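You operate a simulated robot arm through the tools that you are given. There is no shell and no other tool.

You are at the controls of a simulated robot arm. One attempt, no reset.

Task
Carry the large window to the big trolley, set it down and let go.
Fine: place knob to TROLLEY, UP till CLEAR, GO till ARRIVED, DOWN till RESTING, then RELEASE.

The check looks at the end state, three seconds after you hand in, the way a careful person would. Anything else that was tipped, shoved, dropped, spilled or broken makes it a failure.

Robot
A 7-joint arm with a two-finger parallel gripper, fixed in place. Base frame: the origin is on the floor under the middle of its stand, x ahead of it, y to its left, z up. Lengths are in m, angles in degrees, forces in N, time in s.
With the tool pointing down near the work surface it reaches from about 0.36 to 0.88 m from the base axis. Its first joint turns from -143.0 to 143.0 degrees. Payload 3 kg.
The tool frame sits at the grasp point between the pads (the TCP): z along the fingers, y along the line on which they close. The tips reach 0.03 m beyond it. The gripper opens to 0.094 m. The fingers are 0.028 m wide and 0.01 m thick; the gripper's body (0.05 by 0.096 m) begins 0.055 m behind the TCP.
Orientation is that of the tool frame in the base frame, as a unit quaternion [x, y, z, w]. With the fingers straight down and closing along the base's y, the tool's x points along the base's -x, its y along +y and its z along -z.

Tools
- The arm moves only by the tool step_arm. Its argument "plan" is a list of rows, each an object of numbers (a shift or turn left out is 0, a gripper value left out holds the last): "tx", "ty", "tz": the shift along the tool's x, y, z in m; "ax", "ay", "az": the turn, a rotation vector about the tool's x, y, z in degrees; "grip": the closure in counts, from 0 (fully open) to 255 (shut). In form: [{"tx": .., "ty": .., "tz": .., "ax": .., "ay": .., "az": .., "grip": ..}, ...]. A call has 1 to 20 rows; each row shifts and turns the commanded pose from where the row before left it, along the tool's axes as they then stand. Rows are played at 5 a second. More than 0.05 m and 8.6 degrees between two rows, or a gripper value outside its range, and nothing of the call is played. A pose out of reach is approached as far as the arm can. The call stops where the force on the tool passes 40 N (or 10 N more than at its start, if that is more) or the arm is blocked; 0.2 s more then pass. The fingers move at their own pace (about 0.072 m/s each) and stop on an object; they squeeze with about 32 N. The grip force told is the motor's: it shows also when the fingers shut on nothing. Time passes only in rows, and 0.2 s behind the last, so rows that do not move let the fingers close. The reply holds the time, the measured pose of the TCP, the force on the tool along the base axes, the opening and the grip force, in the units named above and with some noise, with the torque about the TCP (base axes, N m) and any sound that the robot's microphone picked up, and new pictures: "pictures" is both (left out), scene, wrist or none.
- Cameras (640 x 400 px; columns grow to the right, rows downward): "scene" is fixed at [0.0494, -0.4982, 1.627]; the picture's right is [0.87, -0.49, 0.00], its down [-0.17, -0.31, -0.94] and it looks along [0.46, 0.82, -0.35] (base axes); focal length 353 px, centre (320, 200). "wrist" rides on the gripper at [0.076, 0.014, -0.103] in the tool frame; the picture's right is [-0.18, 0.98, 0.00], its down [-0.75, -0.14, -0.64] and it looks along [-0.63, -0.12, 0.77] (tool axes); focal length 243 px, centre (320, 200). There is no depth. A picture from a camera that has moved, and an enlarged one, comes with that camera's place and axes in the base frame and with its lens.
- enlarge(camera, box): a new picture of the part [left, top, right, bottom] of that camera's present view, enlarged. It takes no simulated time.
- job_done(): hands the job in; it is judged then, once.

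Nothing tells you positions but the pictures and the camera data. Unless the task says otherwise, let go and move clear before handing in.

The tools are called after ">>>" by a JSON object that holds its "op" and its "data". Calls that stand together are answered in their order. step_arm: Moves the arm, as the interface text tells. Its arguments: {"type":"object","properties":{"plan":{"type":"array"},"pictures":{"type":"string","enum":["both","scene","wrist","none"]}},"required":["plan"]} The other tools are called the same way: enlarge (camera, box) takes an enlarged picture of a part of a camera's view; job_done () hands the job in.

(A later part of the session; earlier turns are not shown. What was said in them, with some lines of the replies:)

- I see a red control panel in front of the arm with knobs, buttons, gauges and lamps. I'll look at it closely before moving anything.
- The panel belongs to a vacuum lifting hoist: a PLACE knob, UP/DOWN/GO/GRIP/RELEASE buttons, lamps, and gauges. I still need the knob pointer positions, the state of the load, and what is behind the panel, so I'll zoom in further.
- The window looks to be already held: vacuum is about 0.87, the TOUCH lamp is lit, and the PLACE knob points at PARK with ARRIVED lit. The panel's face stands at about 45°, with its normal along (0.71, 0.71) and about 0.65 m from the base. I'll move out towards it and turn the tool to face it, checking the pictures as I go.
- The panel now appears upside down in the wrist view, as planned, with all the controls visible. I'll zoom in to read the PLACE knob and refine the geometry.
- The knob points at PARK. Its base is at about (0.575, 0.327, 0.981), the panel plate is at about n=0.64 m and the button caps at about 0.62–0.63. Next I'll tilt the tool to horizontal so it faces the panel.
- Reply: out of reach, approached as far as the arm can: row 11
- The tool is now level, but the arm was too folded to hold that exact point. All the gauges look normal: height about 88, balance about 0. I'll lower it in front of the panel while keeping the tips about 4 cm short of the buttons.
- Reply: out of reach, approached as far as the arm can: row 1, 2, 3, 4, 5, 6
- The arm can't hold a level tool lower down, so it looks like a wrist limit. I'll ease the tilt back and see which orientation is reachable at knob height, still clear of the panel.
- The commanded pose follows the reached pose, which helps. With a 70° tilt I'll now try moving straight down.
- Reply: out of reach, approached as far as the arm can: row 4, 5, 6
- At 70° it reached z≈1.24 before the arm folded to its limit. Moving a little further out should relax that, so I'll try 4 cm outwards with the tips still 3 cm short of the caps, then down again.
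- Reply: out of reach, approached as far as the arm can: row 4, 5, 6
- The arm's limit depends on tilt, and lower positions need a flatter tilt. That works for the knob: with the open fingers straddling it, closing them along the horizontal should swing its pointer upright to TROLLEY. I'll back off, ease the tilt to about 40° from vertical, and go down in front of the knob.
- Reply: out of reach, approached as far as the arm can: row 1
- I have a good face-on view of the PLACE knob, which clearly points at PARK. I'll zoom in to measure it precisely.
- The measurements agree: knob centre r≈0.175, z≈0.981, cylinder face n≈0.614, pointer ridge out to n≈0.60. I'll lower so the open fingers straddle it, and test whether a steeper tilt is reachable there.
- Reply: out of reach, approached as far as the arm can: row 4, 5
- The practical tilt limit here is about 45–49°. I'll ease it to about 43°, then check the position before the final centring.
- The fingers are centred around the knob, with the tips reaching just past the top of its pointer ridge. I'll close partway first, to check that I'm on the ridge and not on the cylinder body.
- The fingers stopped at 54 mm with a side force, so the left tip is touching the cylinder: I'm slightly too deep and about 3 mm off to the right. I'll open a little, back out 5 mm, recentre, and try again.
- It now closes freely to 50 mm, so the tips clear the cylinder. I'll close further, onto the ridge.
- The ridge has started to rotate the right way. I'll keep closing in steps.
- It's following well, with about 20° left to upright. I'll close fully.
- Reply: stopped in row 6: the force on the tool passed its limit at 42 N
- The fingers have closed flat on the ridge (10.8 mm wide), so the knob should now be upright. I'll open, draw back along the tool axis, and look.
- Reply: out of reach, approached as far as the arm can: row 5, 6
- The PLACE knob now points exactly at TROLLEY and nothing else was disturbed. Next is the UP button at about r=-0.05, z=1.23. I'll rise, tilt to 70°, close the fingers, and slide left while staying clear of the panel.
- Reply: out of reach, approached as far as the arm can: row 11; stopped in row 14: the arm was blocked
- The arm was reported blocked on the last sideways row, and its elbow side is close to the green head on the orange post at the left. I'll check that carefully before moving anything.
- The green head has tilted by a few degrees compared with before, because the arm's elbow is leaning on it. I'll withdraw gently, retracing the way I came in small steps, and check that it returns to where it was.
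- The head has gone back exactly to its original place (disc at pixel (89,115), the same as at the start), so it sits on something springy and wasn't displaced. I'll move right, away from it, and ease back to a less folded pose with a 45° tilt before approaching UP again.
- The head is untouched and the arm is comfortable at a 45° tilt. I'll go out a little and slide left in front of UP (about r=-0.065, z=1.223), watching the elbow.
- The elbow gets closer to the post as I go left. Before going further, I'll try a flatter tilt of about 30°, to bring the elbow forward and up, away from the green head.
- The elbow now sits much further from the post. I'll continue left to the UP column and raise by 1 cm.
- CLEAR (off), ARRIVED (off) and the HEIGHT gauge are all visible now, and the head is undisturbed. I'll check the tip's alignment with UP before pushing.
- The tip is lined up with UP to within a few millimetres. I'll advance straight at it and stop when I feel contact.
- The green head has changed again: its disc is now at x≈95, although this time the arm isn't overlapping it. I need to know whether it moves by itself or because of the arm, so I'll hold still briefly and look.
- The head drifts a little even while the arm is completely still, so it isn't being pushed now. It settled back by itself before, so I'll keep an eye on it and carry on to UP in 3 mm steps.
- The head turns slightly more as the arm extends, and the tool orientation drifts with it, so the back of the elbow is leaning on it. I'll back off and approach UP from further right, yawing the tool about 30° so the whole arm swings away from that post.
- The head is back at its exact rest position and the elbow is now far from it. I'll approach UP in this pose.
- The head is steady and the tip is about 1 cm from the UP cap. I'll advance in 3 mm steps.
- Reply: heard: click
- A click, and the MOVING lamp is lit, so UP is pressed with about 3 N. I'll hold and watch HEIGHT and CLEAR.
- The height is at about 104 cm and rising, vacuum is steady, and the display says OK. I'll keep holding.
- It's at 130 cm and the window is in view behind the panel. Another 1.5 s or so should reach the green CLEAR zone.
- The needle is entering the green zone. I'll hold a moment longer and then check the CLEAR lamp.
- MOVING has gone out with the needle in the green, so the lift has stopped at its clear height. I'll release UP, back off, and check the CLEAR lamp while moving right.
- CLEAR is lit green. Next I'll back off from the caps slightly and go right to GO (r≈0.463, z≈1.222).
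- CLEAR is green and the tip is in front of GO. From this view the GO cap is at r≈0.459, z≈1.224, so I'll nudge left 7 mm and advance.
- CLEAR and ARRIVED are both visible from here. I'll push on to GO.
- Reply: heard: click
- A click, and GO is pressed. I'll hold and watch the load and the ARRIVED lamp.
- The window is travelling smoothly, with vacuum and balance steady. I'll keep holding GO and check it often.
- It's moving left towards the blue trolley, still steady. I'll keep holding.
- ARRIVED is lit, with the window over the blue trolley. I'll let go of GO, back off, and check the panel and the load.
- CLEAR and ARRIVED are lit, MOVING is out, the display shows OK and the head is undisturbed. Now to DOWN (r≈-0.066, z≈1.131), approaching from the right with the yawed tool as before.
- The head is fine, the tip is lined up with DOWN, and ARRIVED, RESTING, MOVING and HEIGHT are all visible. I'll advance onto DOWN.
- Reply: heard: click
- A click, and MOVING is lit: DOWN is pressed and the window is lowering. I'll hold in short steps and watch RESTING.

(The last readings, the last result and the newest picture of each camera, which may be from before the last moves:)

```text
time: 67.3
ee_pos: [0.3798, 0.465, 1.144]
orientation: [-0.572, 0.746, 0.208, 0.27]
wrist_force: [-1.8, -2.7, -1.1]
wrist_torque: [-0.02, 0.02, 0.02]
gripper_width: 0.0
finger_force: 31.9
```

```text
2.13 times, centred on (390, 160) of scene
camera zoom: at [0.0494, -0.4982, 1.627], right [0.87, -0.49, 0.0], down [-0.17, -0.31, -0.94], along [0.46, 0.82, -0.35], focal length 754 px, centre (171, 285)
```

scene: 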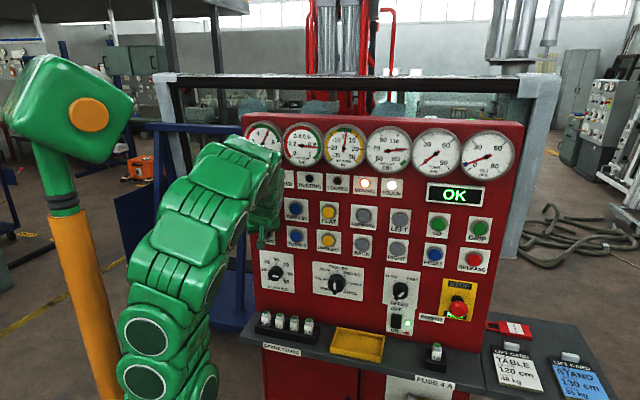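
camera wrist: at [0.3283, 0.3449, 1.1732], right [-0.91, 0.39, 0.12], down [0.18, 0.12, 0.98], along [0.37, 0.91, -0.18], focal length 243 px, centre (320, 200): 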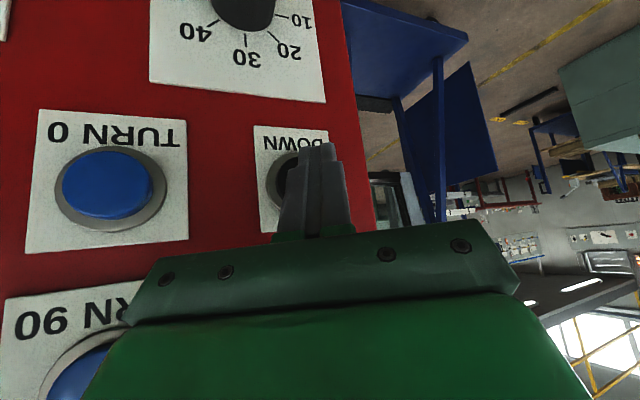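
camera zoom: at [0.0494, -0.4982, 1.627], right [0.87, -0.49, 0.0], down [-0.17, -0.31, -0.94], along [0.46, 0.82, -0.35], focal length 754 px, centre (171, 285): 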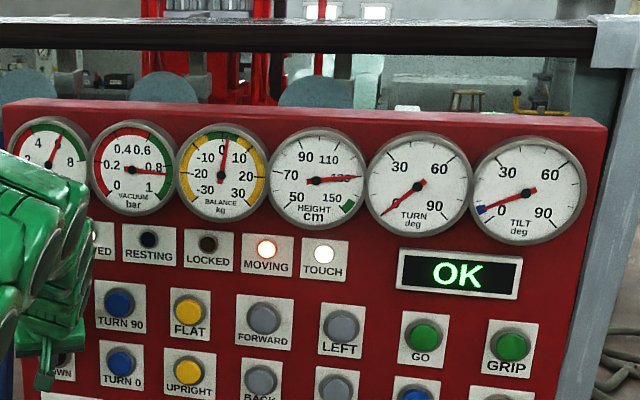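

>>> {"op": "step_arm", "data": {"plan": [{}, {}, {}, {}], "pictures": "scene"}}

>>> {"op": "enlarge", "data": {"camera": "scene", "box": [240, 110, 540, 210]}}

```text
time: 68.3
ee_pos: [0.3778, 0.4643, 1.1432]
orientation: [-0.572, 0.746, 0.208, 0.271]
wrist_force: [-1.7, -2.0, 0.0]
wrist_torque: [-0.01, 0.0, 0.04]
gripper_width: 0.0
finger_force: 31.7
```

scene: 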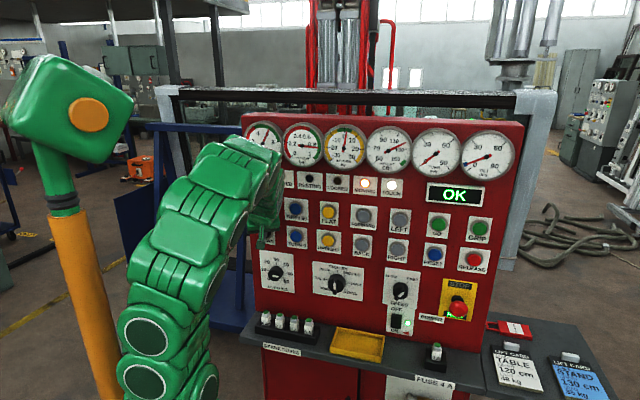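

```text
2.13 times, centred on (390, 160) of scene
camera zoom: at [0.0494, -0.4982, 1.627], right [0.87, -0.49, 0.0], down [-0.17, -0.31, -0.94], along [0.46, 0.82, -0.35], focal length 754 px, centre (171, 285)
```

zoom: 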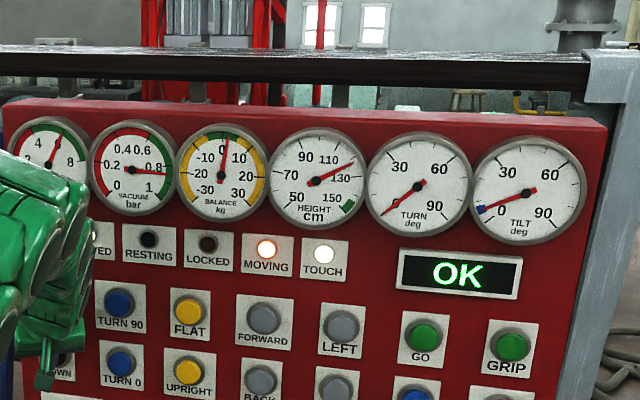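

>>> {"op": "step_arm", "data": {"plan": [{}, {}, {}, {}], "pictures": "scene"}}

>>> {"op": "enlarge", "data": {"camera": "scene", "box": [240, 110, 540, 210]}}

>>> {"op": "enlarge", "data": {"camera": "scene", "box": [100, 60, 300, 340]}}

```text
time: 69.3
ee_pos: [0.3801, 0.4646, 1.1442]
orientation: [-0.572, 0.746, 0.208, 0.27]
wrist_force: [-2.8, -1.7, -0.7]
wrist_torque: [-0.02, 0.02, 0.03]
gripper_width: 0.0001
finger_force: 32.2
```

scene: 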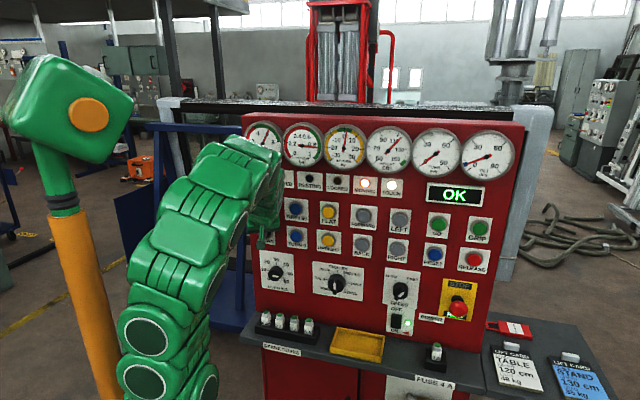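

```text
2.13 times, centred on (390, 160) of scene
camera zoom: at [0.0494, -0.4982, 1.627], right [0.87, -0.49, 0.0], down [-0.17, -0.31, -0.94], along [0.46, 0.82, -0.35], focal length 754 px, centre (171, 285)
```

zoom: 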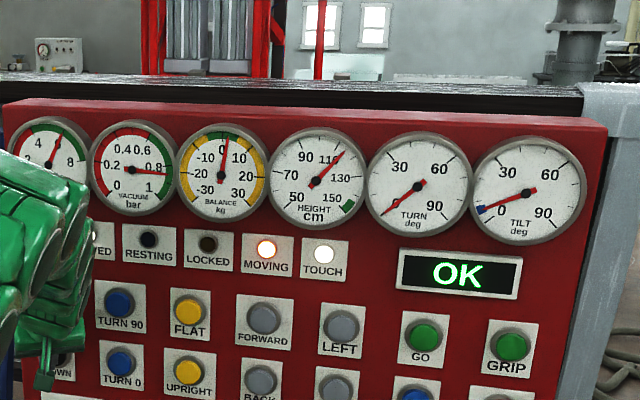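

```text
1.43 times, centred on (200, 200) of scene
camera zoom: at [0.0494, -0.4982, 1.627], right [0.87, -0.49, 0.0], down [-0.17, -0.31, -0.94], along [0.46, 0.82, -0.35], focal length 505 px, centre (491, 200)
```

zoom: 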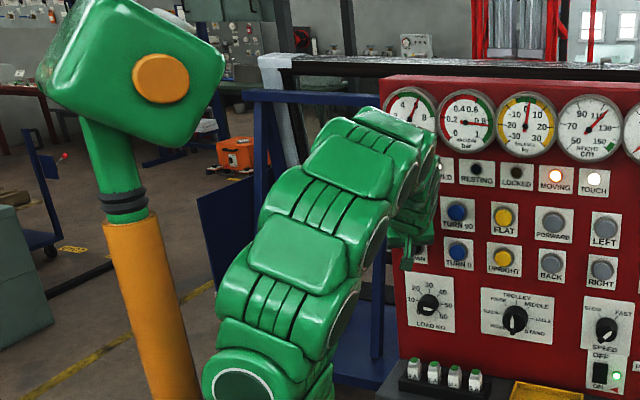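

>>> {"op": "step_arm", "data": {"plan": [{}, {}, {}, {}], "pictures": "scene"}}

>>> {"op": "enlarge", "data": {"camera": "scene", "box": [240, 110, 540, 210]}}

```text
time: 70.3
ee_pos: [0.3786, 0.4654, 1.1441]
orientation: [-0.572, 0.746, 0.208, 0.27]
wrist_force: [-1.3, -0.9, 0.1]
wrist_torque: [-0.03, 0.02, 0.01]
gripper_width: 0.0002
finger_force: 31.9
```

scene: 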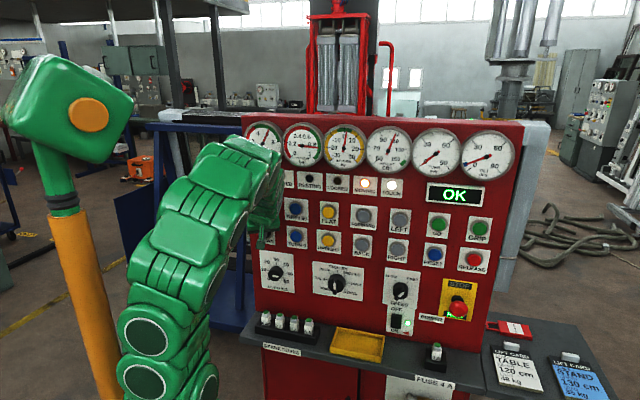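

```text
2.13 times, centred on (390, 160) of scene
camera zoom: at [0.0494, -0.4982, 1.627], right [0.87, -0.49, 0.0], down [-0.17, -0.31, -0.94], along [0.46, 0.82, -0.35], focal length 754 px, centre (171, 285)
```

zoom: 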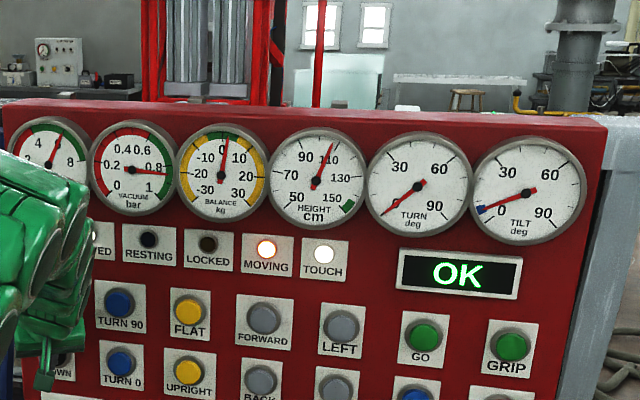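

>>> {"op": "step_arm", "data": {"plan": [{}, {}, {}], "pictures": "scene"}}

>>> {"op": "enlarge", "data": {"camera": "scene", "box": [240, 110, 540, 210]}}

>>> {"op": "enlarge", "data": {"camera": "scene", "box": [100, 60, 300, 340]}}

```text
time: 71.1
ee_pos: [0.3804, 0.4651, 1.1447]
orientation: [-0.571, 0.746, 0.208, 0.271]
wrist_force: [-1.5, -1.4, -0.6]
wrist_torque: [-0.05, 0.06, 0.03]
gripper_width: 0.0
finger_force: 31.9
```

scene: 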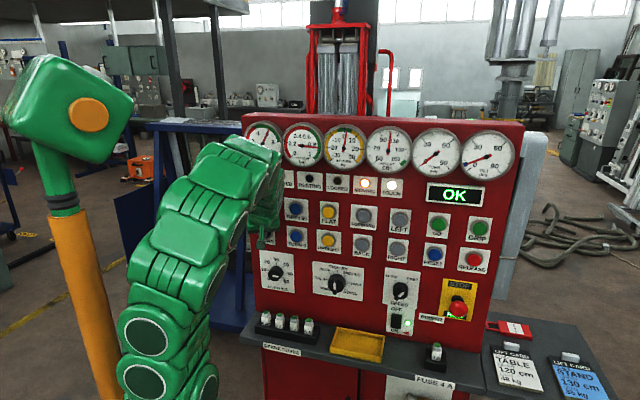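

```text
2.13 times, centred on (390, 160) of scene
camera zoom: at [0.0494, -0.4982, 1.627], right [0.87, -0.49, 0.0], down [-0.17, -0.31, -0.94], along [0.46, 0.82, -0.35], focal length 754 px, centre (171, 285)
```

zoom: 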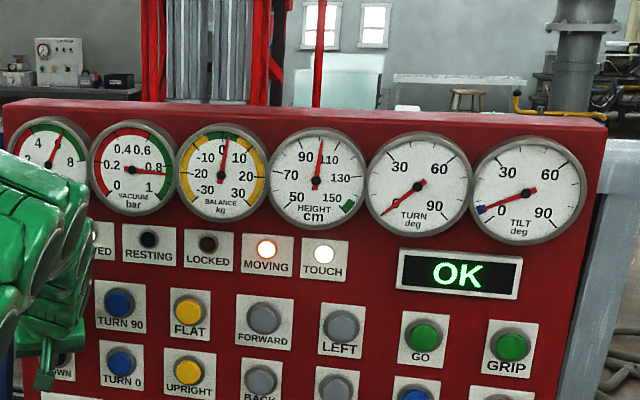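

```text
1.43 times, centred on (200, 200) of scene
camera zoom: at [0.0494, -0.4982, 1.627], right [0.87, -0.49, 0.0], down [-0.17, -0.31, -0.94], along [0.46, 0.82, -0.35], focal length 505 px, centre (491, 200)
```

zoom: 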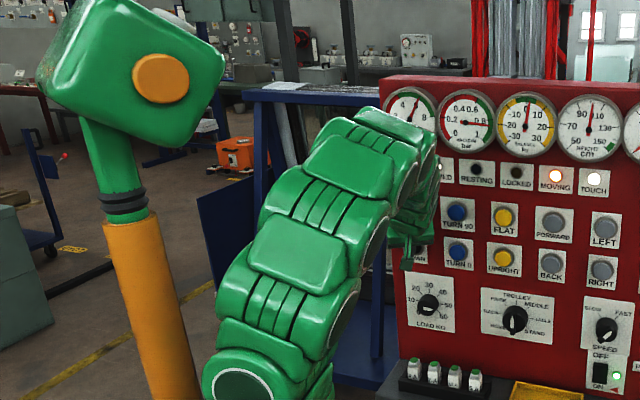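

>>> {"op": "step_arm", "data": {"plan": [{}, {}, {}], "pictures": "scene"}}

>>> {"op": "enlarge", "data": {"camera": "scene", "box": [240, 110, 540, 210]}}

```text
time: 71.9
ee_pos: [0.3795, 0.4651, 1.1435]
orientation: [-0.572, 0.746, 0.208, 0.27]
wrist_force: [-1.7, -2.0, -0.2]
wrist_torque: [-0.07, 0.03, 0.03]
gripper_width: 0.0
finger_force: 31.8
```

scene: 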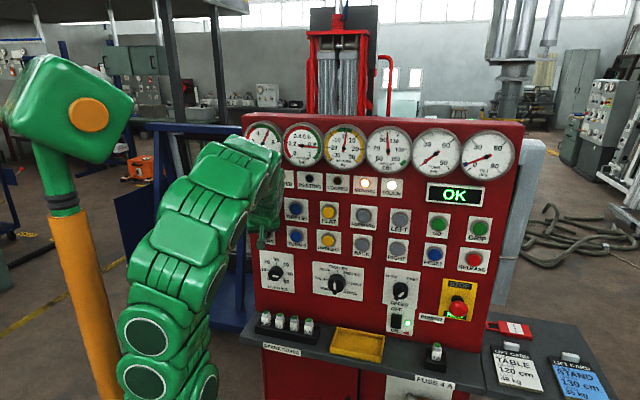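

```text
2.13 times, centred on (390, 160) of scene
camera zoom: at [0.0494, -0.4982, 1.627], right [0.87, -0.49, 0.0], down [-0.17, -0.31, -0.94], along [0.46, 0.82, -0.35], focal length 754 px, centre (171, 285)
```

zoom: 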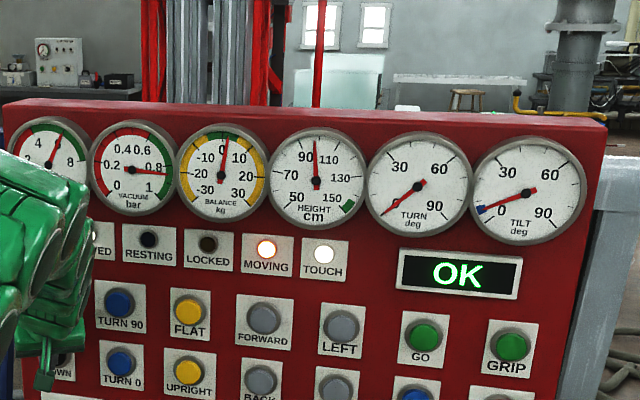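

It's at about 98 cm and slowing, as it should when approaching the deck. Still holding.

>>> {"op": "step_arm", "data": {"plan": [{}, {}, {}], "pictures": "scene"}}

>>> {"op": "enlarge", "data": {"camera": "scene", "box": [240, 110, 540, 210]}}

```text
time: 72.7
ee_pos: [0.3796, 0.4645, 1.143]
orientation: [-0.572, 0.746, 0.208, 0.271]
wrist_force: [-1.2, -1.9, -0.1]
wrist_torque: [-0.04, 0.03, 0.03]
gripper_width: 0.0
finger_force: 31.8
```

scene: 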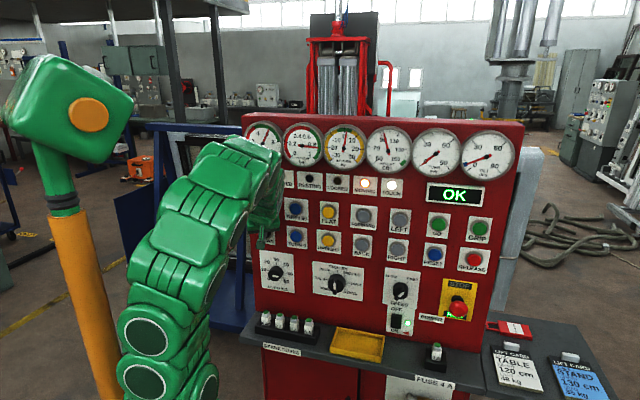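

```text
2.13 times, centred on (390, 160) of scene
camera zoom: at [0.0494, -0.4982, 1.627], right [0.87, -0.49, 0.0], down [-0.17, -0.31, -0.94], along [0.46, 0.82, -0.35], focal length 754 px, centre (171, 285)
```

zoom: 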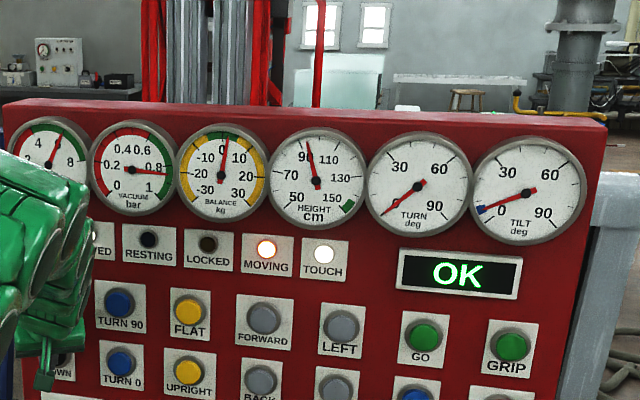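

>>> {"op": "step_arm", "data": {"plan": [{}, {}], "pictures": "scene"}}

>>> {"op": "enlarge", "data": {"camera": "scene", "box": [240, 110, 540, 210]}}

```text
time: 73.3
ee_pos: [0.3785, 0.4654, 1.1434]
orientation: [-0.573, 0.746, 0.207, 0.27]
wrist_force: [-2.3, -2.1, -0.2]
wrist_torque: [-0.04, 0.05, -0.02]
gripper_width: 0.0
finger_force: 32.0
```

scene: 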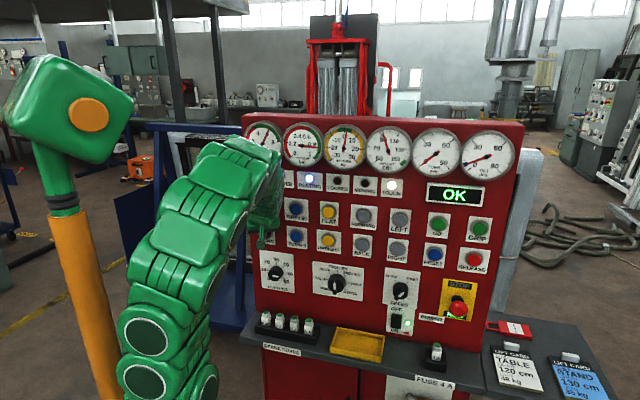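

```text
2.13 times, centred on (390, 160) of scene
camera zoom: at [0.0494, -0.4982, 1.627], right [0.87, -0.49, 0.0], down [-0.17, -0.31, -0.94], along [0.46, 0.82, -0.35], focal length 754 px, centre (171, 285)
```

zoom: 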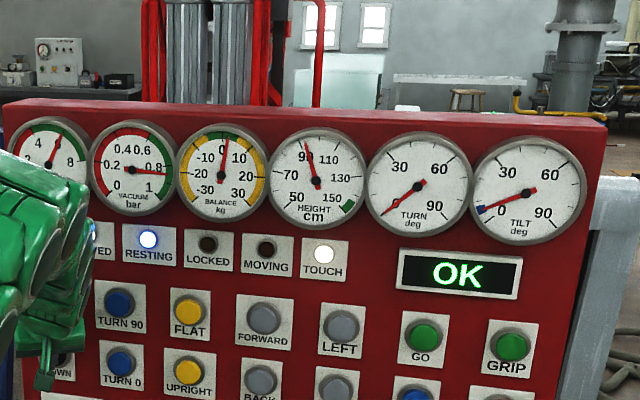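

RESTING is lit and MOVING is out, so the window has been set down at about 92 cm. I'll release DOWN, back off to the right, and inspect the trolley before releasing the vacuum.

>>> {"op": "step_arm", "data": {"plan": [{"tx": 0.0088, "ty": 0.0067, "tz": -0.0074}, {"tx": 0.0088, "ty": 0.0067, "tz": -0.0074}, {"tx": 0.0088, "ty": 0.0067, "tz": -0.0074}, {"tx": 0.0088, "ty": 0.0067, "tz": -0.0074}, {"tx": 0.013, "ty": -0.0294, "tz": -0.0109}, {"tx": 0.013, "ty": -0.0294, "tz": -0.0109}, {"tx": 0.013, "ty": -0.0294, "tz": -0.0109}, {"tx": 0.013, "ty": -0.0294, "tz": -0.0109}, {"tx": 0.013, "ty": -0.0294, "tz": -0.0109}, {"ax": 4.82, "az": 5.745}, {"ax": 4.82, "az": 5.745}, {"ax": 4.82, "az": 5.745}, {"ax": 4.82, "az": 5.745}], "pictures": "both"}}

>>> {"op": "enlarge", "data": {"camera": "scene", "box": [240, 110, 540, 210]}}

>>> {"op": "enlarge", "data": {"camera": "scene", "box": [100, 60, 300, 340]}}

```text
time: 76.1
ee_pos: [0.4622, 0.307, 1.1442]
orientation: [-0.358, 0.869, 0.13, 0.316]
wrist_force: [0.4, 0.2, -0.1]
wrist_torque: [-0.05, 0.01, 0.02]
gripper_width: 0.0002
finger_force: 31.7
camera wrist: at [0.3638, 0.2282, 1.1737], right [-0.59, 0.8, 0.12], down [0.22, 0.02, 0.98], along [0.77, 0.61, -0.18], focal length 243 px, centre (320, 200)
```

scene: 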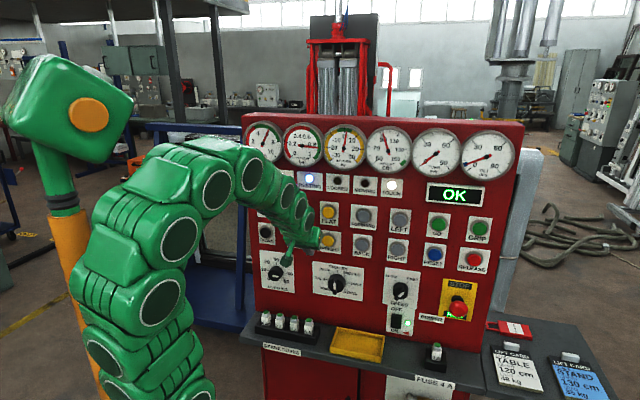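
wrist: 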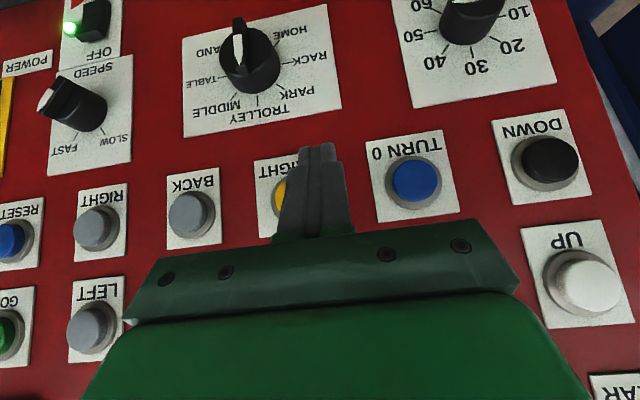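

```text
2.13 times, centred on (390, 160) of scene
camera zoom: at [0.0494, -0.4982, 1.627], right [0.87, -0.49, 0.0], down [-0.17, -0.31, -0.94], along [0.46, 0.82, -0.35], focal length 754 px, centre (171, 285)
```

zoom: 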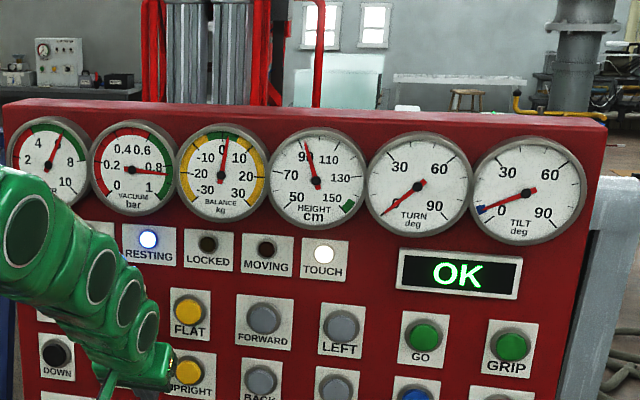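

```text
1.43 times, centred on (200, 200) of scene
camera zoom: at [0.0494, -0.4982, 1.627], right [0.87, -0.49, 0.0], down [-0.17, -0.31, -0.94], along [0.46, 0.82, -0.35], focal length 505 px, centre (491, 200)
```

zoom: 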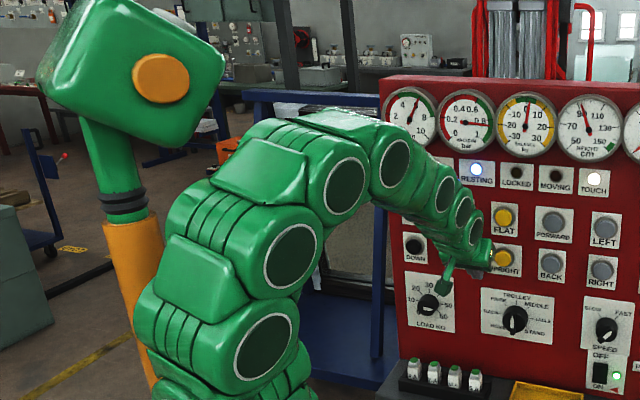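

All is as expected: RESTING lit, OK, head undisturbed. I'll continue right to RELEASE and look at the trolley once the arm is out of the way.

>>> {"op": "step_arm", "data": {"plan": [{"ty": -0.037}, {"ty": -0.038}, {"ty": -0.038}, {"ty": -0.038}, {"ty": -0.038}, {"ty": -0.038}, {"ty": -0.038}, {"ty": -0.038}, {"ty": -0.038}, {"ty": -0.038}, {"ty": -0.038}, {"ty": -0.038}], "pictures": "both"}}

>>> {"op": "enlarge", "data": {"camera": "wrist", "box": [230, 80, 410, 240]}}

>>> {"op": "enlarge", "data": {"camera": "scene", "box": [100, 80, 300, 340]}}

>>> {"op": "enlarge", "data": {"camera": "scene", "box": [400, 170, 560, 330]}}

```text
time: 78.7
ee_pos: [0.7845, -0.016, 1.1478]
orientation: [-0.359, 0.869, 0.131, 0.315]
wrist_force: [0.1, 0.4, -0.4]
wrist_torque: [-0.02, 0.02, 0.01]
gripper_width: 0.0
finger_force: 32.3
camera wrist: at [0.6862, -0.0943, 1.1769], right [-0.59, 0.79, 0.12], down [0.22, 0.02, 0.98], along [0.77, 0.61, -0.18], focal length 243 px, centre (320, 200)
```

scene: 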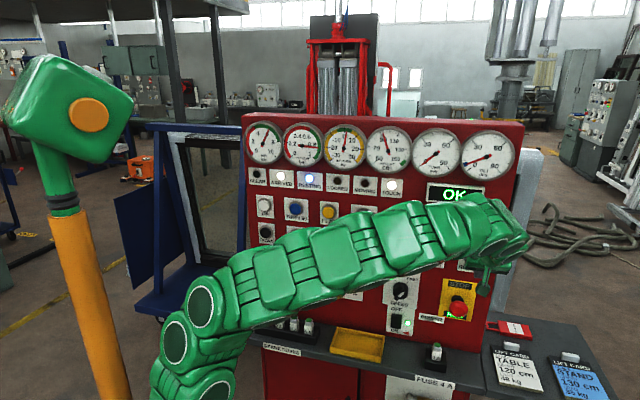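
wrist: 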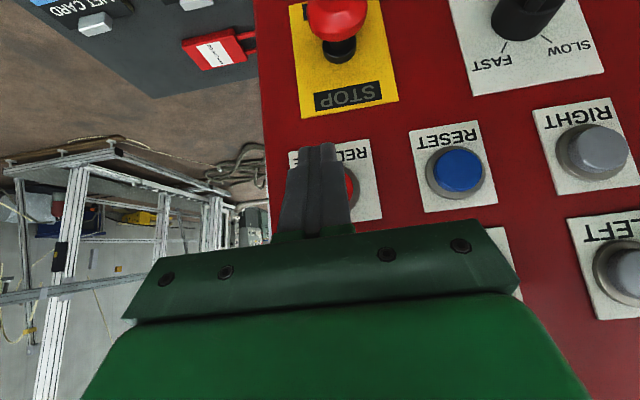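

```text
2.50 times, centred on (320, 160) of wrist
camera zoom: at [0.6862, -0.0943, 1.1769], right [-0.59, 0.79, 0.12], down [0.22, 0.02, 0.98], along [0.77, 0.61, -0.18], focal length 606 px, centre (320, 300)
```

zoom: 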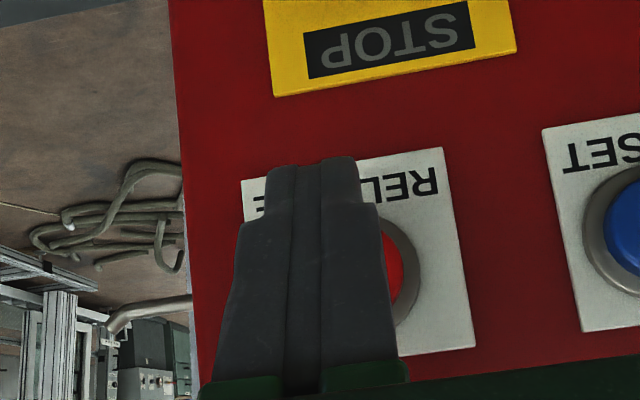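

```text
1.54 times, centred on (200, 210) of scene
camera zoom: at [0.0494, -0.4982, 1.627], right [0.87, -0.49, 0.0], down [-0.17, -0.31, -0.94], along [0.46, 0.82, -0.35], focal length 544 px, centre (505, 185)
```

zoom: 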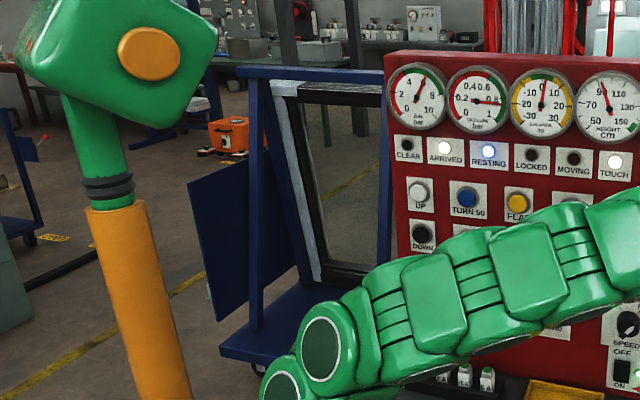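

```text
2.50 times, centred on (480, 250) of scene
camera zoom: at [0.0494, -0.4982, 1.627], right [0.87, -0.49, 0.0], down [-0.17, -0.31, -0.94], along [0.46, 0.82, -0.35], focal length 883 px, centre (-80, 75)
```

zoom: 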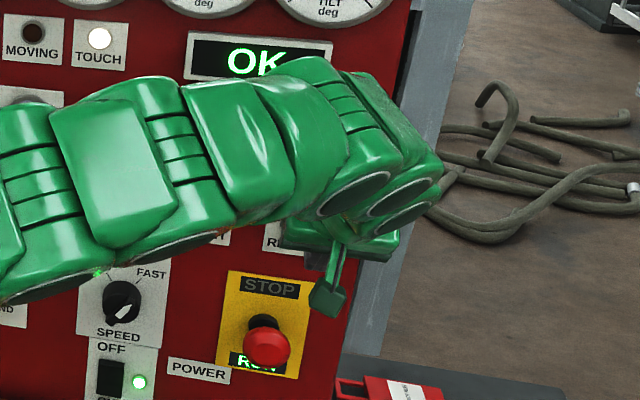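

The window stands in the blue trolley, leaning properly at its tilt, and ARRIVED and RESTING are lit. The RELEASE cap is at r≈0.563, z≈1.127, so I'll move onto it while staying well above the red STOP mushroom.

>>> {"op": "step_arm", "data": {"plan": [{"tx": -0.0069, "ty": 0.0008, "tz": 0.0081}, {"tx": -0.0069, "ty": 0.0008, "tz": 0.0081}, {"tx": -0.0069, "ty": 0.0008, "tz": 0.0081}, {"tx": -0.0069, "ty": 0.0008, "tz": 0.0081}, {"tx": -0.0023, "tz": 0.0019}, {}], "pictures": "both"}}

>>> {"op": "enlarge", "data": {"camera": "scene", "box": [400, 170, 560, 330]}}

>>> {"op": "enlarge", "data": {"camera": "wrist", "box": [230, 80, 410, 240]}}

```text
time: 80.1
ee_pos: [0.8138, 0.0191, 1.1382]
orientation: [-0.36, 0.869, 0.132, 0.314]
wrist_force: [0.4, -0.2, 0.3]
wrist_torque: [0.06, -0.02, 0.0]
gripper_width: 0.0
finger_force: 31.9
camera wrist: at [0.7146, -0.0582, 1.1672], right [-0.59, 0.79, 0.12], down [0.22, 0.02, 0.98], along [0.77, 0.61, -0.18], focal length 243 px, centre (320, 200)
```

scene: 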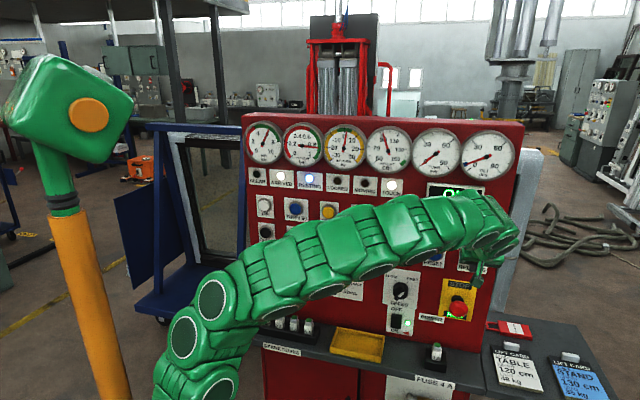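
wrist: 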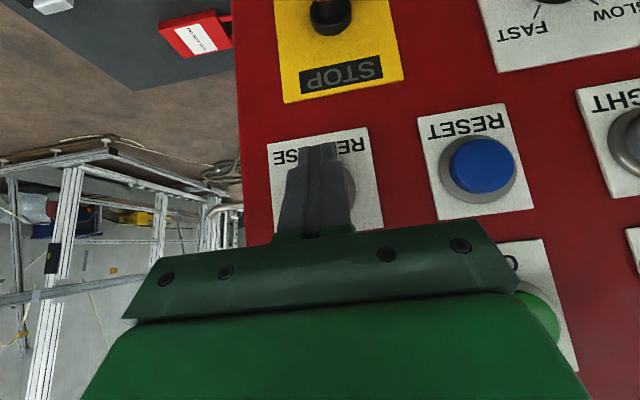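

```text
2.50 times, centred on (480, 250) of scene
camera zoom: at [0.0494, -0.4982, 1.627], right [0.87, -0.49, 0.0], down [-0.17, -0.31, -0.94], along [0.46, 0.82, -0.35], focal length 883 px, centre (-80, 75)
```

zoom: 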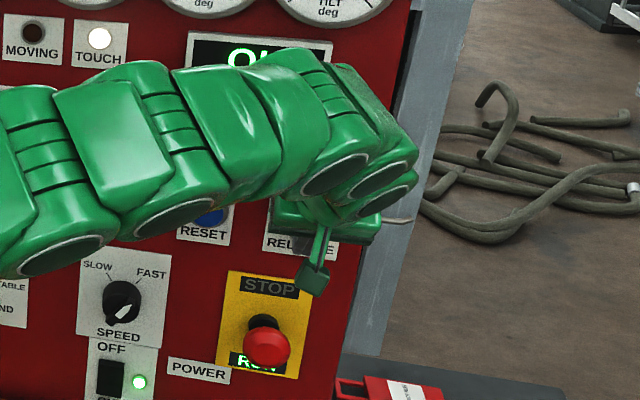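

```text
2.50 times, centred on (320, 160) of wrist
camera zoom: at [0.7146, -0.0582, 1.1672], right [-0.59, 0.79, 0.12], down [0.22, 0.02, 0.98], along [0.77, 0.61, -0.18], focal length 606 px, centre (320, 300)
```

zoom: 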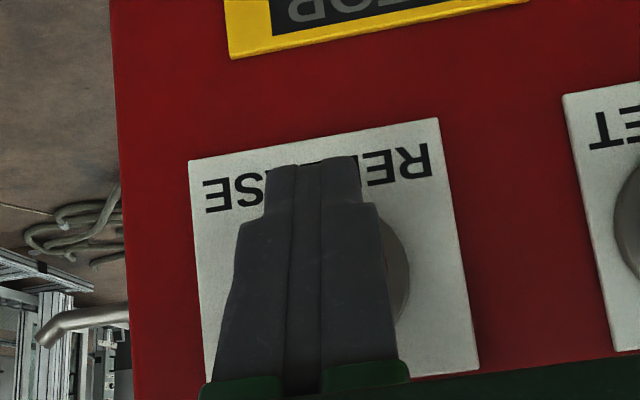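

Centred on RELEASE. I'll press now.

>>> {"op": "step_arm", "data": {"plan": [{"tx": -0.0023, "tz": 0.0019}, {"tx": -0.0023, "tz": 0.0019}, {"tx": -0.0023, "tz": 0.0019}], "pictures": "scene"}}

```text
time: 80.9
ee_pos: [0.819, 0.0269, 1.1355]
orientation: [-0.36, 0.868, 0.132, 0.315]
wrist_force: [-3.5, -2.5, -0.3]
wrist_torque: [-0.08, 0.07, 0.02]
gripper_width: 0.0
finger_force: 32.3
heard: click
```

scene: 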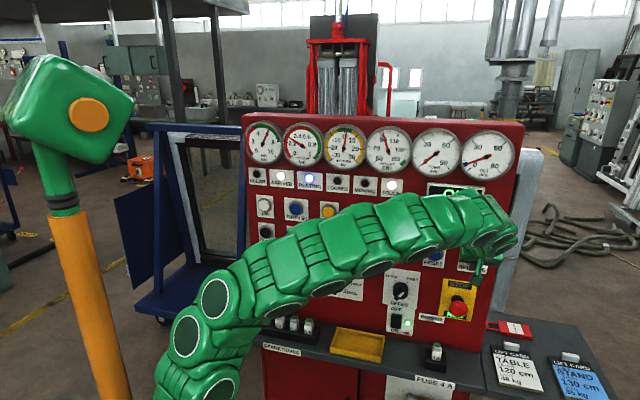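

A click, and the vacuum needle is dropping. I'll hold and watch it go to zero.

>>> {"op": "step_arm", "data": {"plan": [{}, {}, {}, {}, {}], "pictures": "scene"}}

>>> {"op": "enlarge", "data": {"camera": "scene", "box": [240, 110, 440, 210]}}

>>> {"op": "enlarge", "data": {"camera": "scene", "box": [100, 80, 300, 340]}}

```text
time: 82.1
ee_pos: [0.8187, 0.0264, 1.1355]
orientation: [-0.36, 0.868, 0.131, 0.315]
wrist_force: [-2.1, -4.1, -0.5]
wrist_torque: [-0.07, 0.02, -0.01]
gripper_width: 0.0
finger_force: 31.9
```

scene: 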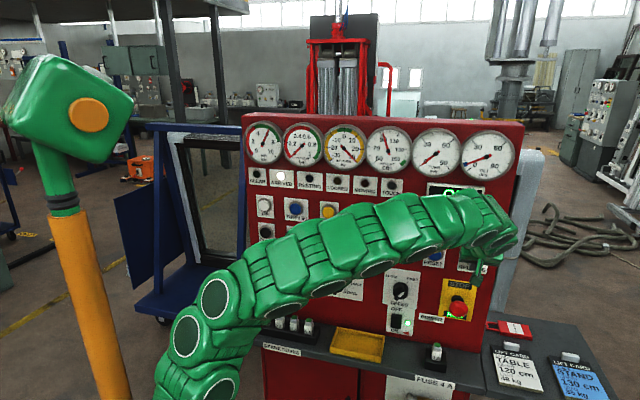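

```text
3.20 times, centred on (340, 160) of scene
camera zoom: at [0.0494, -0.4982, 1.627], right [0.87, -0.49, 0.0], down [-0.17, -0.31, -0.94], along [0.46, 0.82, -0.35], focal length 1131 px, centre (256, 328)
```

zoom: 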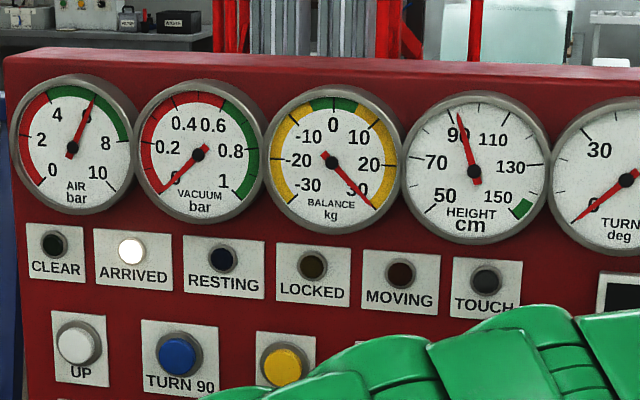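

```text
1.54 times, centred on (200, 210) of scene
camera zoom: at [0.0494, -0.4982, 1.627], right [0.87, -0.49, 0.0], down [-0.17, -0.31, -0.94], along [0.46, 0.82, -0.35], focal length 544 px, centre (505, 185)
```

zoom: 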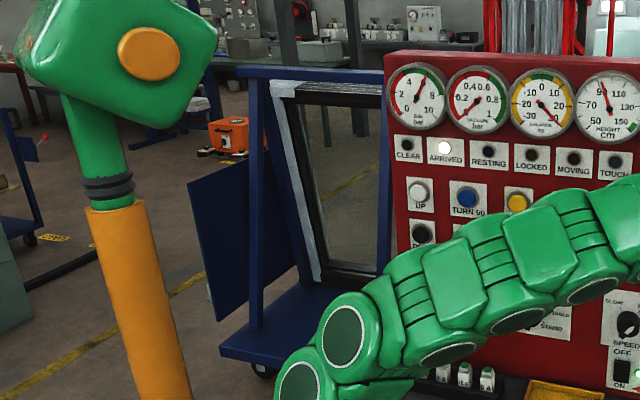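

The vacuum is at zero, RESTING and TOUCH are off, and the window stands still in the trolley. I'll back away from the button and make sure everything stays settled.

>>> {"op": "step_arm", "data": {"plan": [{"tx": 0.0115, "tz": -0.0096}, {"tx": 0.0115, "tz": -0.0096}, {"tx": 0.0115, "tz": -0.0096}, {"tx": 0.0115, "tz": -0.0096}, {"tx": 0.0115, "tz": -0.0096}, {"tx": -0.0193, "tz": -0.023}, {"tx": -0.0193, "tz": -0.023}, {}, {}, {}], "pictures": "both"}}

>>> {"op": "enlarge", "data": {"camera": "scene", "box": [240, 110, 540, 210]}}

>>> {"op": "enlarge", "data": {"camera": "scene", "box": [100, 80, 300, 340]}}

>>> {"op": "enlarge", "data": {"camera": "scene", "box": [240, 210, 560, 400]}}

```text
time: 84.3
ee_pos: [0.767, -0.0303, 1.1933]
orientation: [-0.36, 0.868, 0.132, 0.315]
wrist_force: [-0.3, -0.6, -0.4]
wrist_torque: [0.01, -0.03, 0.01]
gripper_width: 0.0
finger_force: 32.3
camera wrist: at [0.668, -0.1081, 1.2244], right [-0.59, 0.79, 0.12], down [0.22, 0.02, 0.98], along [0.77, 0.61, -0.18], focal length 243 px, centre (320, 200)
```

scene: 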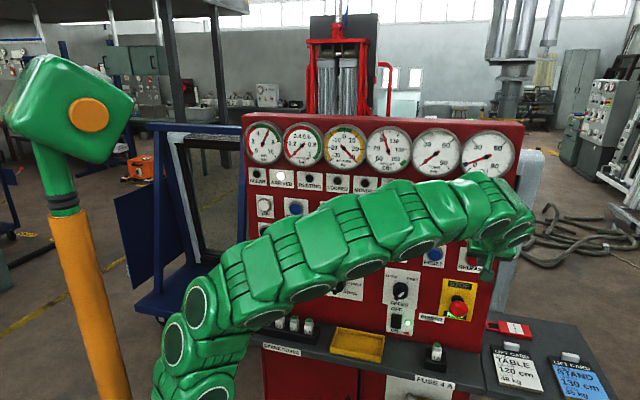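
wrist: 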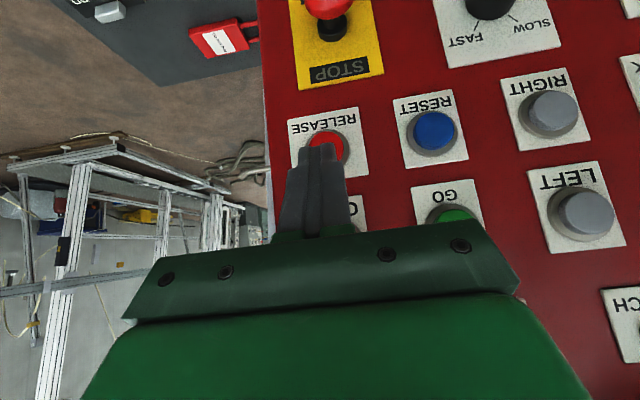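

```text
2.13 times, centred on (390, 160) of scene
camera zoom: at [0.0494, -0.4982, 1.627], right [0.87, -0.49, 0.0], down [-0.17, -0.31, -0.94], along [0.46, 0.82, -0.35], focal length 754 px, centre (171, 285)
```

zoom: 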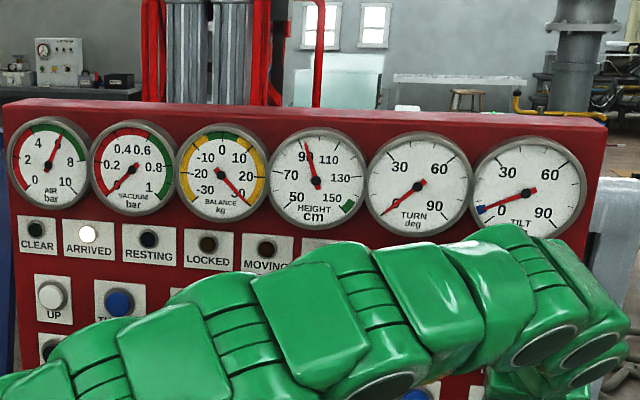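

```text
1.54 times, centred on (200, 210) of scene
camera zoom: at [0.0494, -0.4982, 1.627], right [0.87, -0.49, 0.0], down [-0.17, -0.31, -0.94], along [0.46, 0.82, -0.35], focal length 544 px, centre (505, 185)
```

zoom: 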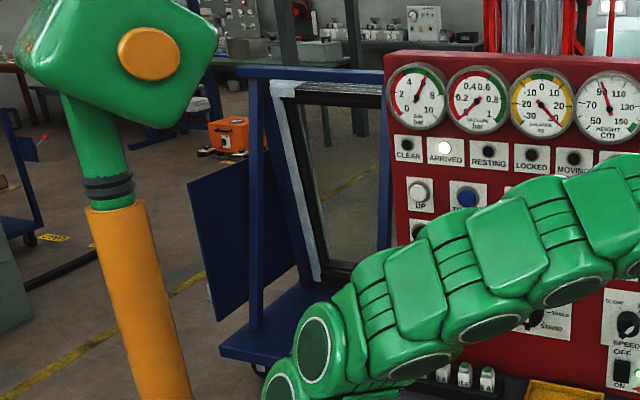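

```text
2.00 times, centred on (400, 305) of scene
camera zoom: at [0.0494, -0.4982, 1.627], right [0.87, -0.49, 0.0], down [-0.17, -0.31, -0.94], along [0.46, 0.82, -0.35], focal length 707 px, centre (160, -10)
```

zoom: 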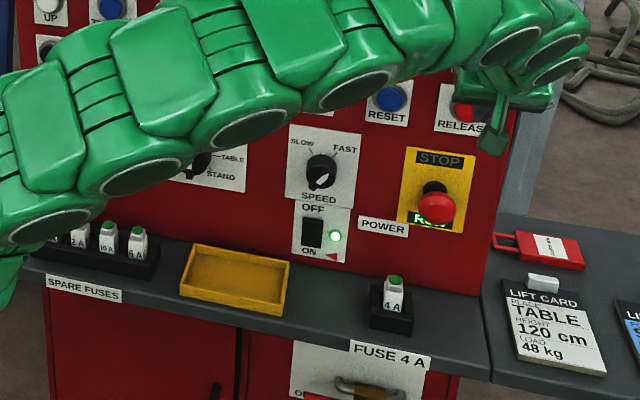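

The lift and window are stable (height unchanged, vacuum 0) and nothing else has moved. I'll draw the arm back from the panel for a full final view, including the display.

>>> {"op": "step_arm", "data": {"plan": [{"ay": 8}, {"ay": 8}, {"ay": 8}, {"ay": 8}, {"ay": 8}, {"tx": 0.025, "ty": 0.02, "tz": -0.01}, {"tx": 0.025, "ty": 0.02, "tz": -0.02}, {"tx": 0.025, "ty": 0.02, "tz": -0.02}, {"tx": 0.025, "ty": 0.02, "tz": -0.02}, {"tx": 0.02, "ty": 0.01, "tz": -0.02}, {"tz": -0.02, "grip": 100}, {}], "pictures": "both"}}

>>> {"op": "enlarge", "data": {"camera": "scene", "box": [240, 110, 540, 310]}}

>>> {"op": "enlarge", "data": {"camera": "scene", "box": [0, 40, 260, 340]}}

```text
time: 86.9
ee_pos: [0.62, -0.0484, 1.3081]
orientation: [-0.383, 0.924, 0.001, -0.002]
wrist_force: [0.3, 0.3, 0.0]
wrist_torque: [0.0, 0.0, -0.02]
gripper_width: 0.0569
finger_force: 0.0
camera wrist: at [0.5558, -0.0914, 1.41], right [-0.56, 0.83, 0.0], down [0.63, 0.43, 0.64], along [0.53, 0.36, -0.77], focal length 243 px, centre (320, 200)
```

scene: 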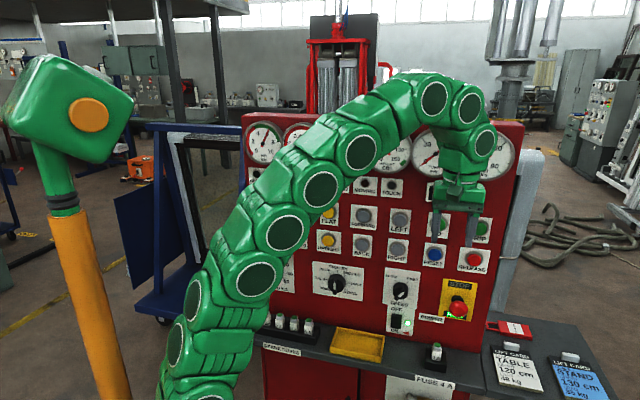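
wrist: 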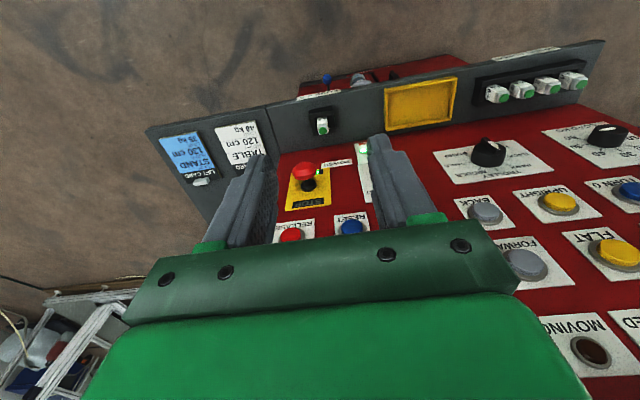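

```text
2.00 times, centred on (390, 210) of scene
camera zoom: at [0.0494, -0.4982, 1.627], right [0.87, -0.49, 0.0], down [-0.17, -0.31, -0.94], along [0.46, 0.82, -0.35], focal length 707 px, centre (180, 180)
```

zoom: 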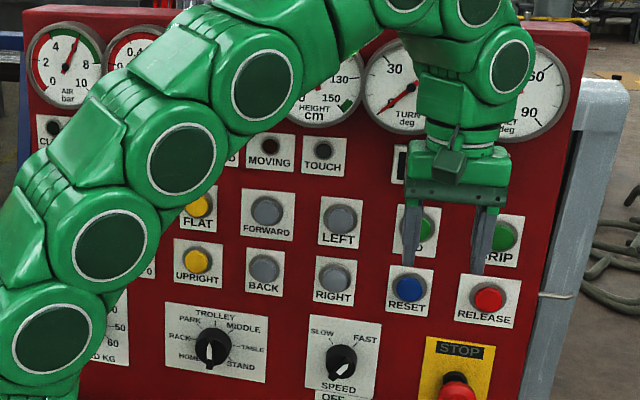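

```text
1.33 times, centred on (130, 190) of scene
camera zoom: at [0.0494, -0.4982, 1.627], right [0.87, -0.49, 0.0], down [-0.17, -0.31, -0.94], along [0.46, 0.82, -0.35], focal length 471 px, centre (573, 213)
```

zoom: 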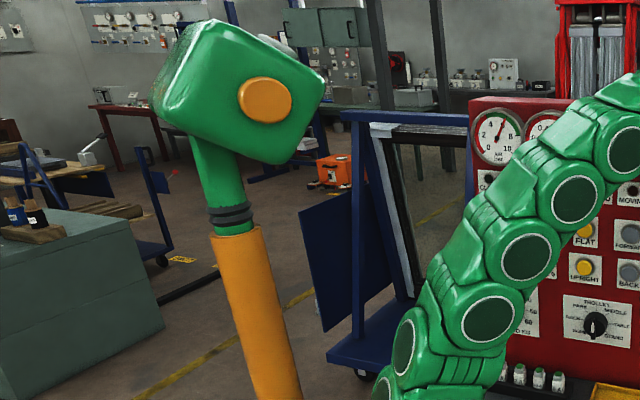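

Nearly done; the gripper just hides the display. I'll move it aside for a last look.

>>> {"op": "step_arm", "data": {"plan": [{"ty": 0.03, "tx": 0.01}, {"ty": 0.035, "tx": 0.01}, {"ty": 0.035, "tx": 0.01}, {"ty": 0.035, "tx": 0.01}, {}], "pictures": "scene"}}

>>> {"op": "enlarge", "data": {"camera": "scene", "box": [240, 110, 540, 310]}}

>>> {"op": "enlarge", "data": {"camera": "scene", "box": [100, 80, 300, 340]}}

```text
time: 88.1
ee_pos: [0.495, 0.0203, 1.3062]
orientation: [-0.383, 0.924, 0.0, -0.002]
wrist_force: [-0.1, 0.1, -0.3]
wrist_torque: [-0.06, 0.0, 0.02]
gripper_width: 0.0569
finger_force: 0.0
```

scene: 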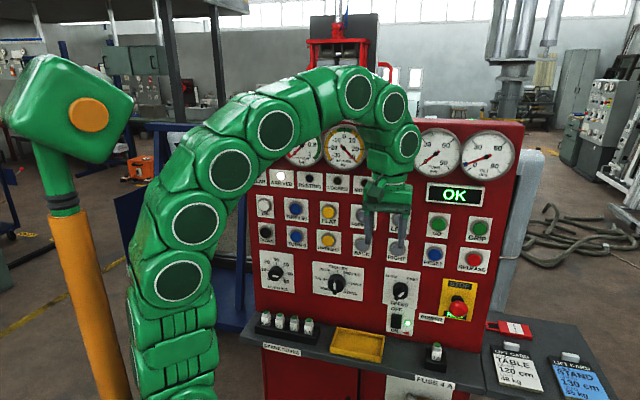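

```text
2.00 times, centred on (390, 210) of scene
camera zoom: at [0.0494, -0.4982, 1.627], right [0.87, -0.49, 0.0], down [-0.17, -0.31, -0.94], along [0.46, 0.82, -0.35], focal length 707 px, centre (180, 180)
```

zoom: 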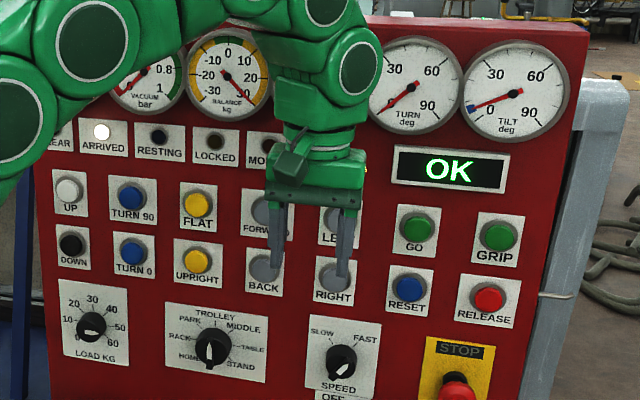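

```text
1.54 times, centred on (200, 210) of scene
camera zoom: at [0.0494, -0.4982, 1.627], right [0.87, -0.49, 0.0], down [-0.17, -0.31, -0.94], along [0.46, 0.82, -0.35], focal length 544 px, centre (505, 185)
```

zoom: 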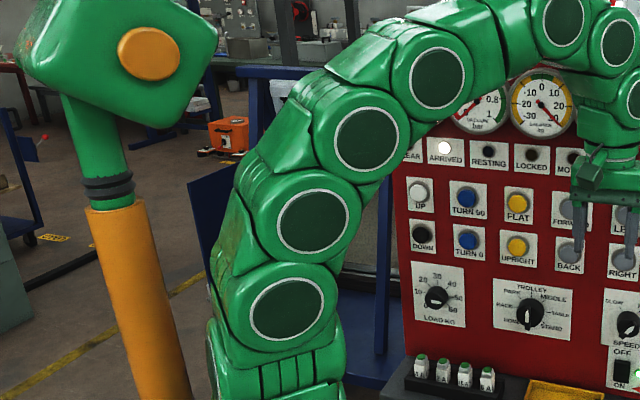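

The display reads OK, ARRIVED is lit, and vacuum is at zero. The window was standing in the blue trolley when I last had a clear view, the arm is clear of the panel, the green head is at its original rest position, and nothing else was moved. I'm handing in.

>>> {"op": "job_done", "data": {}}

```text
The job is handed in.
```

The large window is on the big blue trolley and the lift has let go of it. When I handed in, the vacuum gauge read zero, ARRIVED was lit and the display showed OK.

I followed your sequence:
1. **Place knob:** turned from PARK to TROLLEY.
2. **UP:** held until CLEAR lit, at about 148 cm.
3. **GO:** held until ARRIVED lit.
4. **DOWN:** held until RESTING lit, at about 92 cm.
5. **RELEASE:** pressed until the vacuum fell to zero. The window stayed standing in the trolley.

**Contact on the way:** the arm's elbow leaned on the green head on the orange post twice while I was working towards UP, and was stopped by it the first time. The head swung a few degrees each time and came back to its original position once I backed off. I then came at UP and DOWN from further right, and it did not move again.

With the load off, the BALANCE gauge reads past +30 kg because I left the LOAD KG knob where it was (about 53). The lift height had not changed when I last saw that gauge, a couple of seconds after the release.
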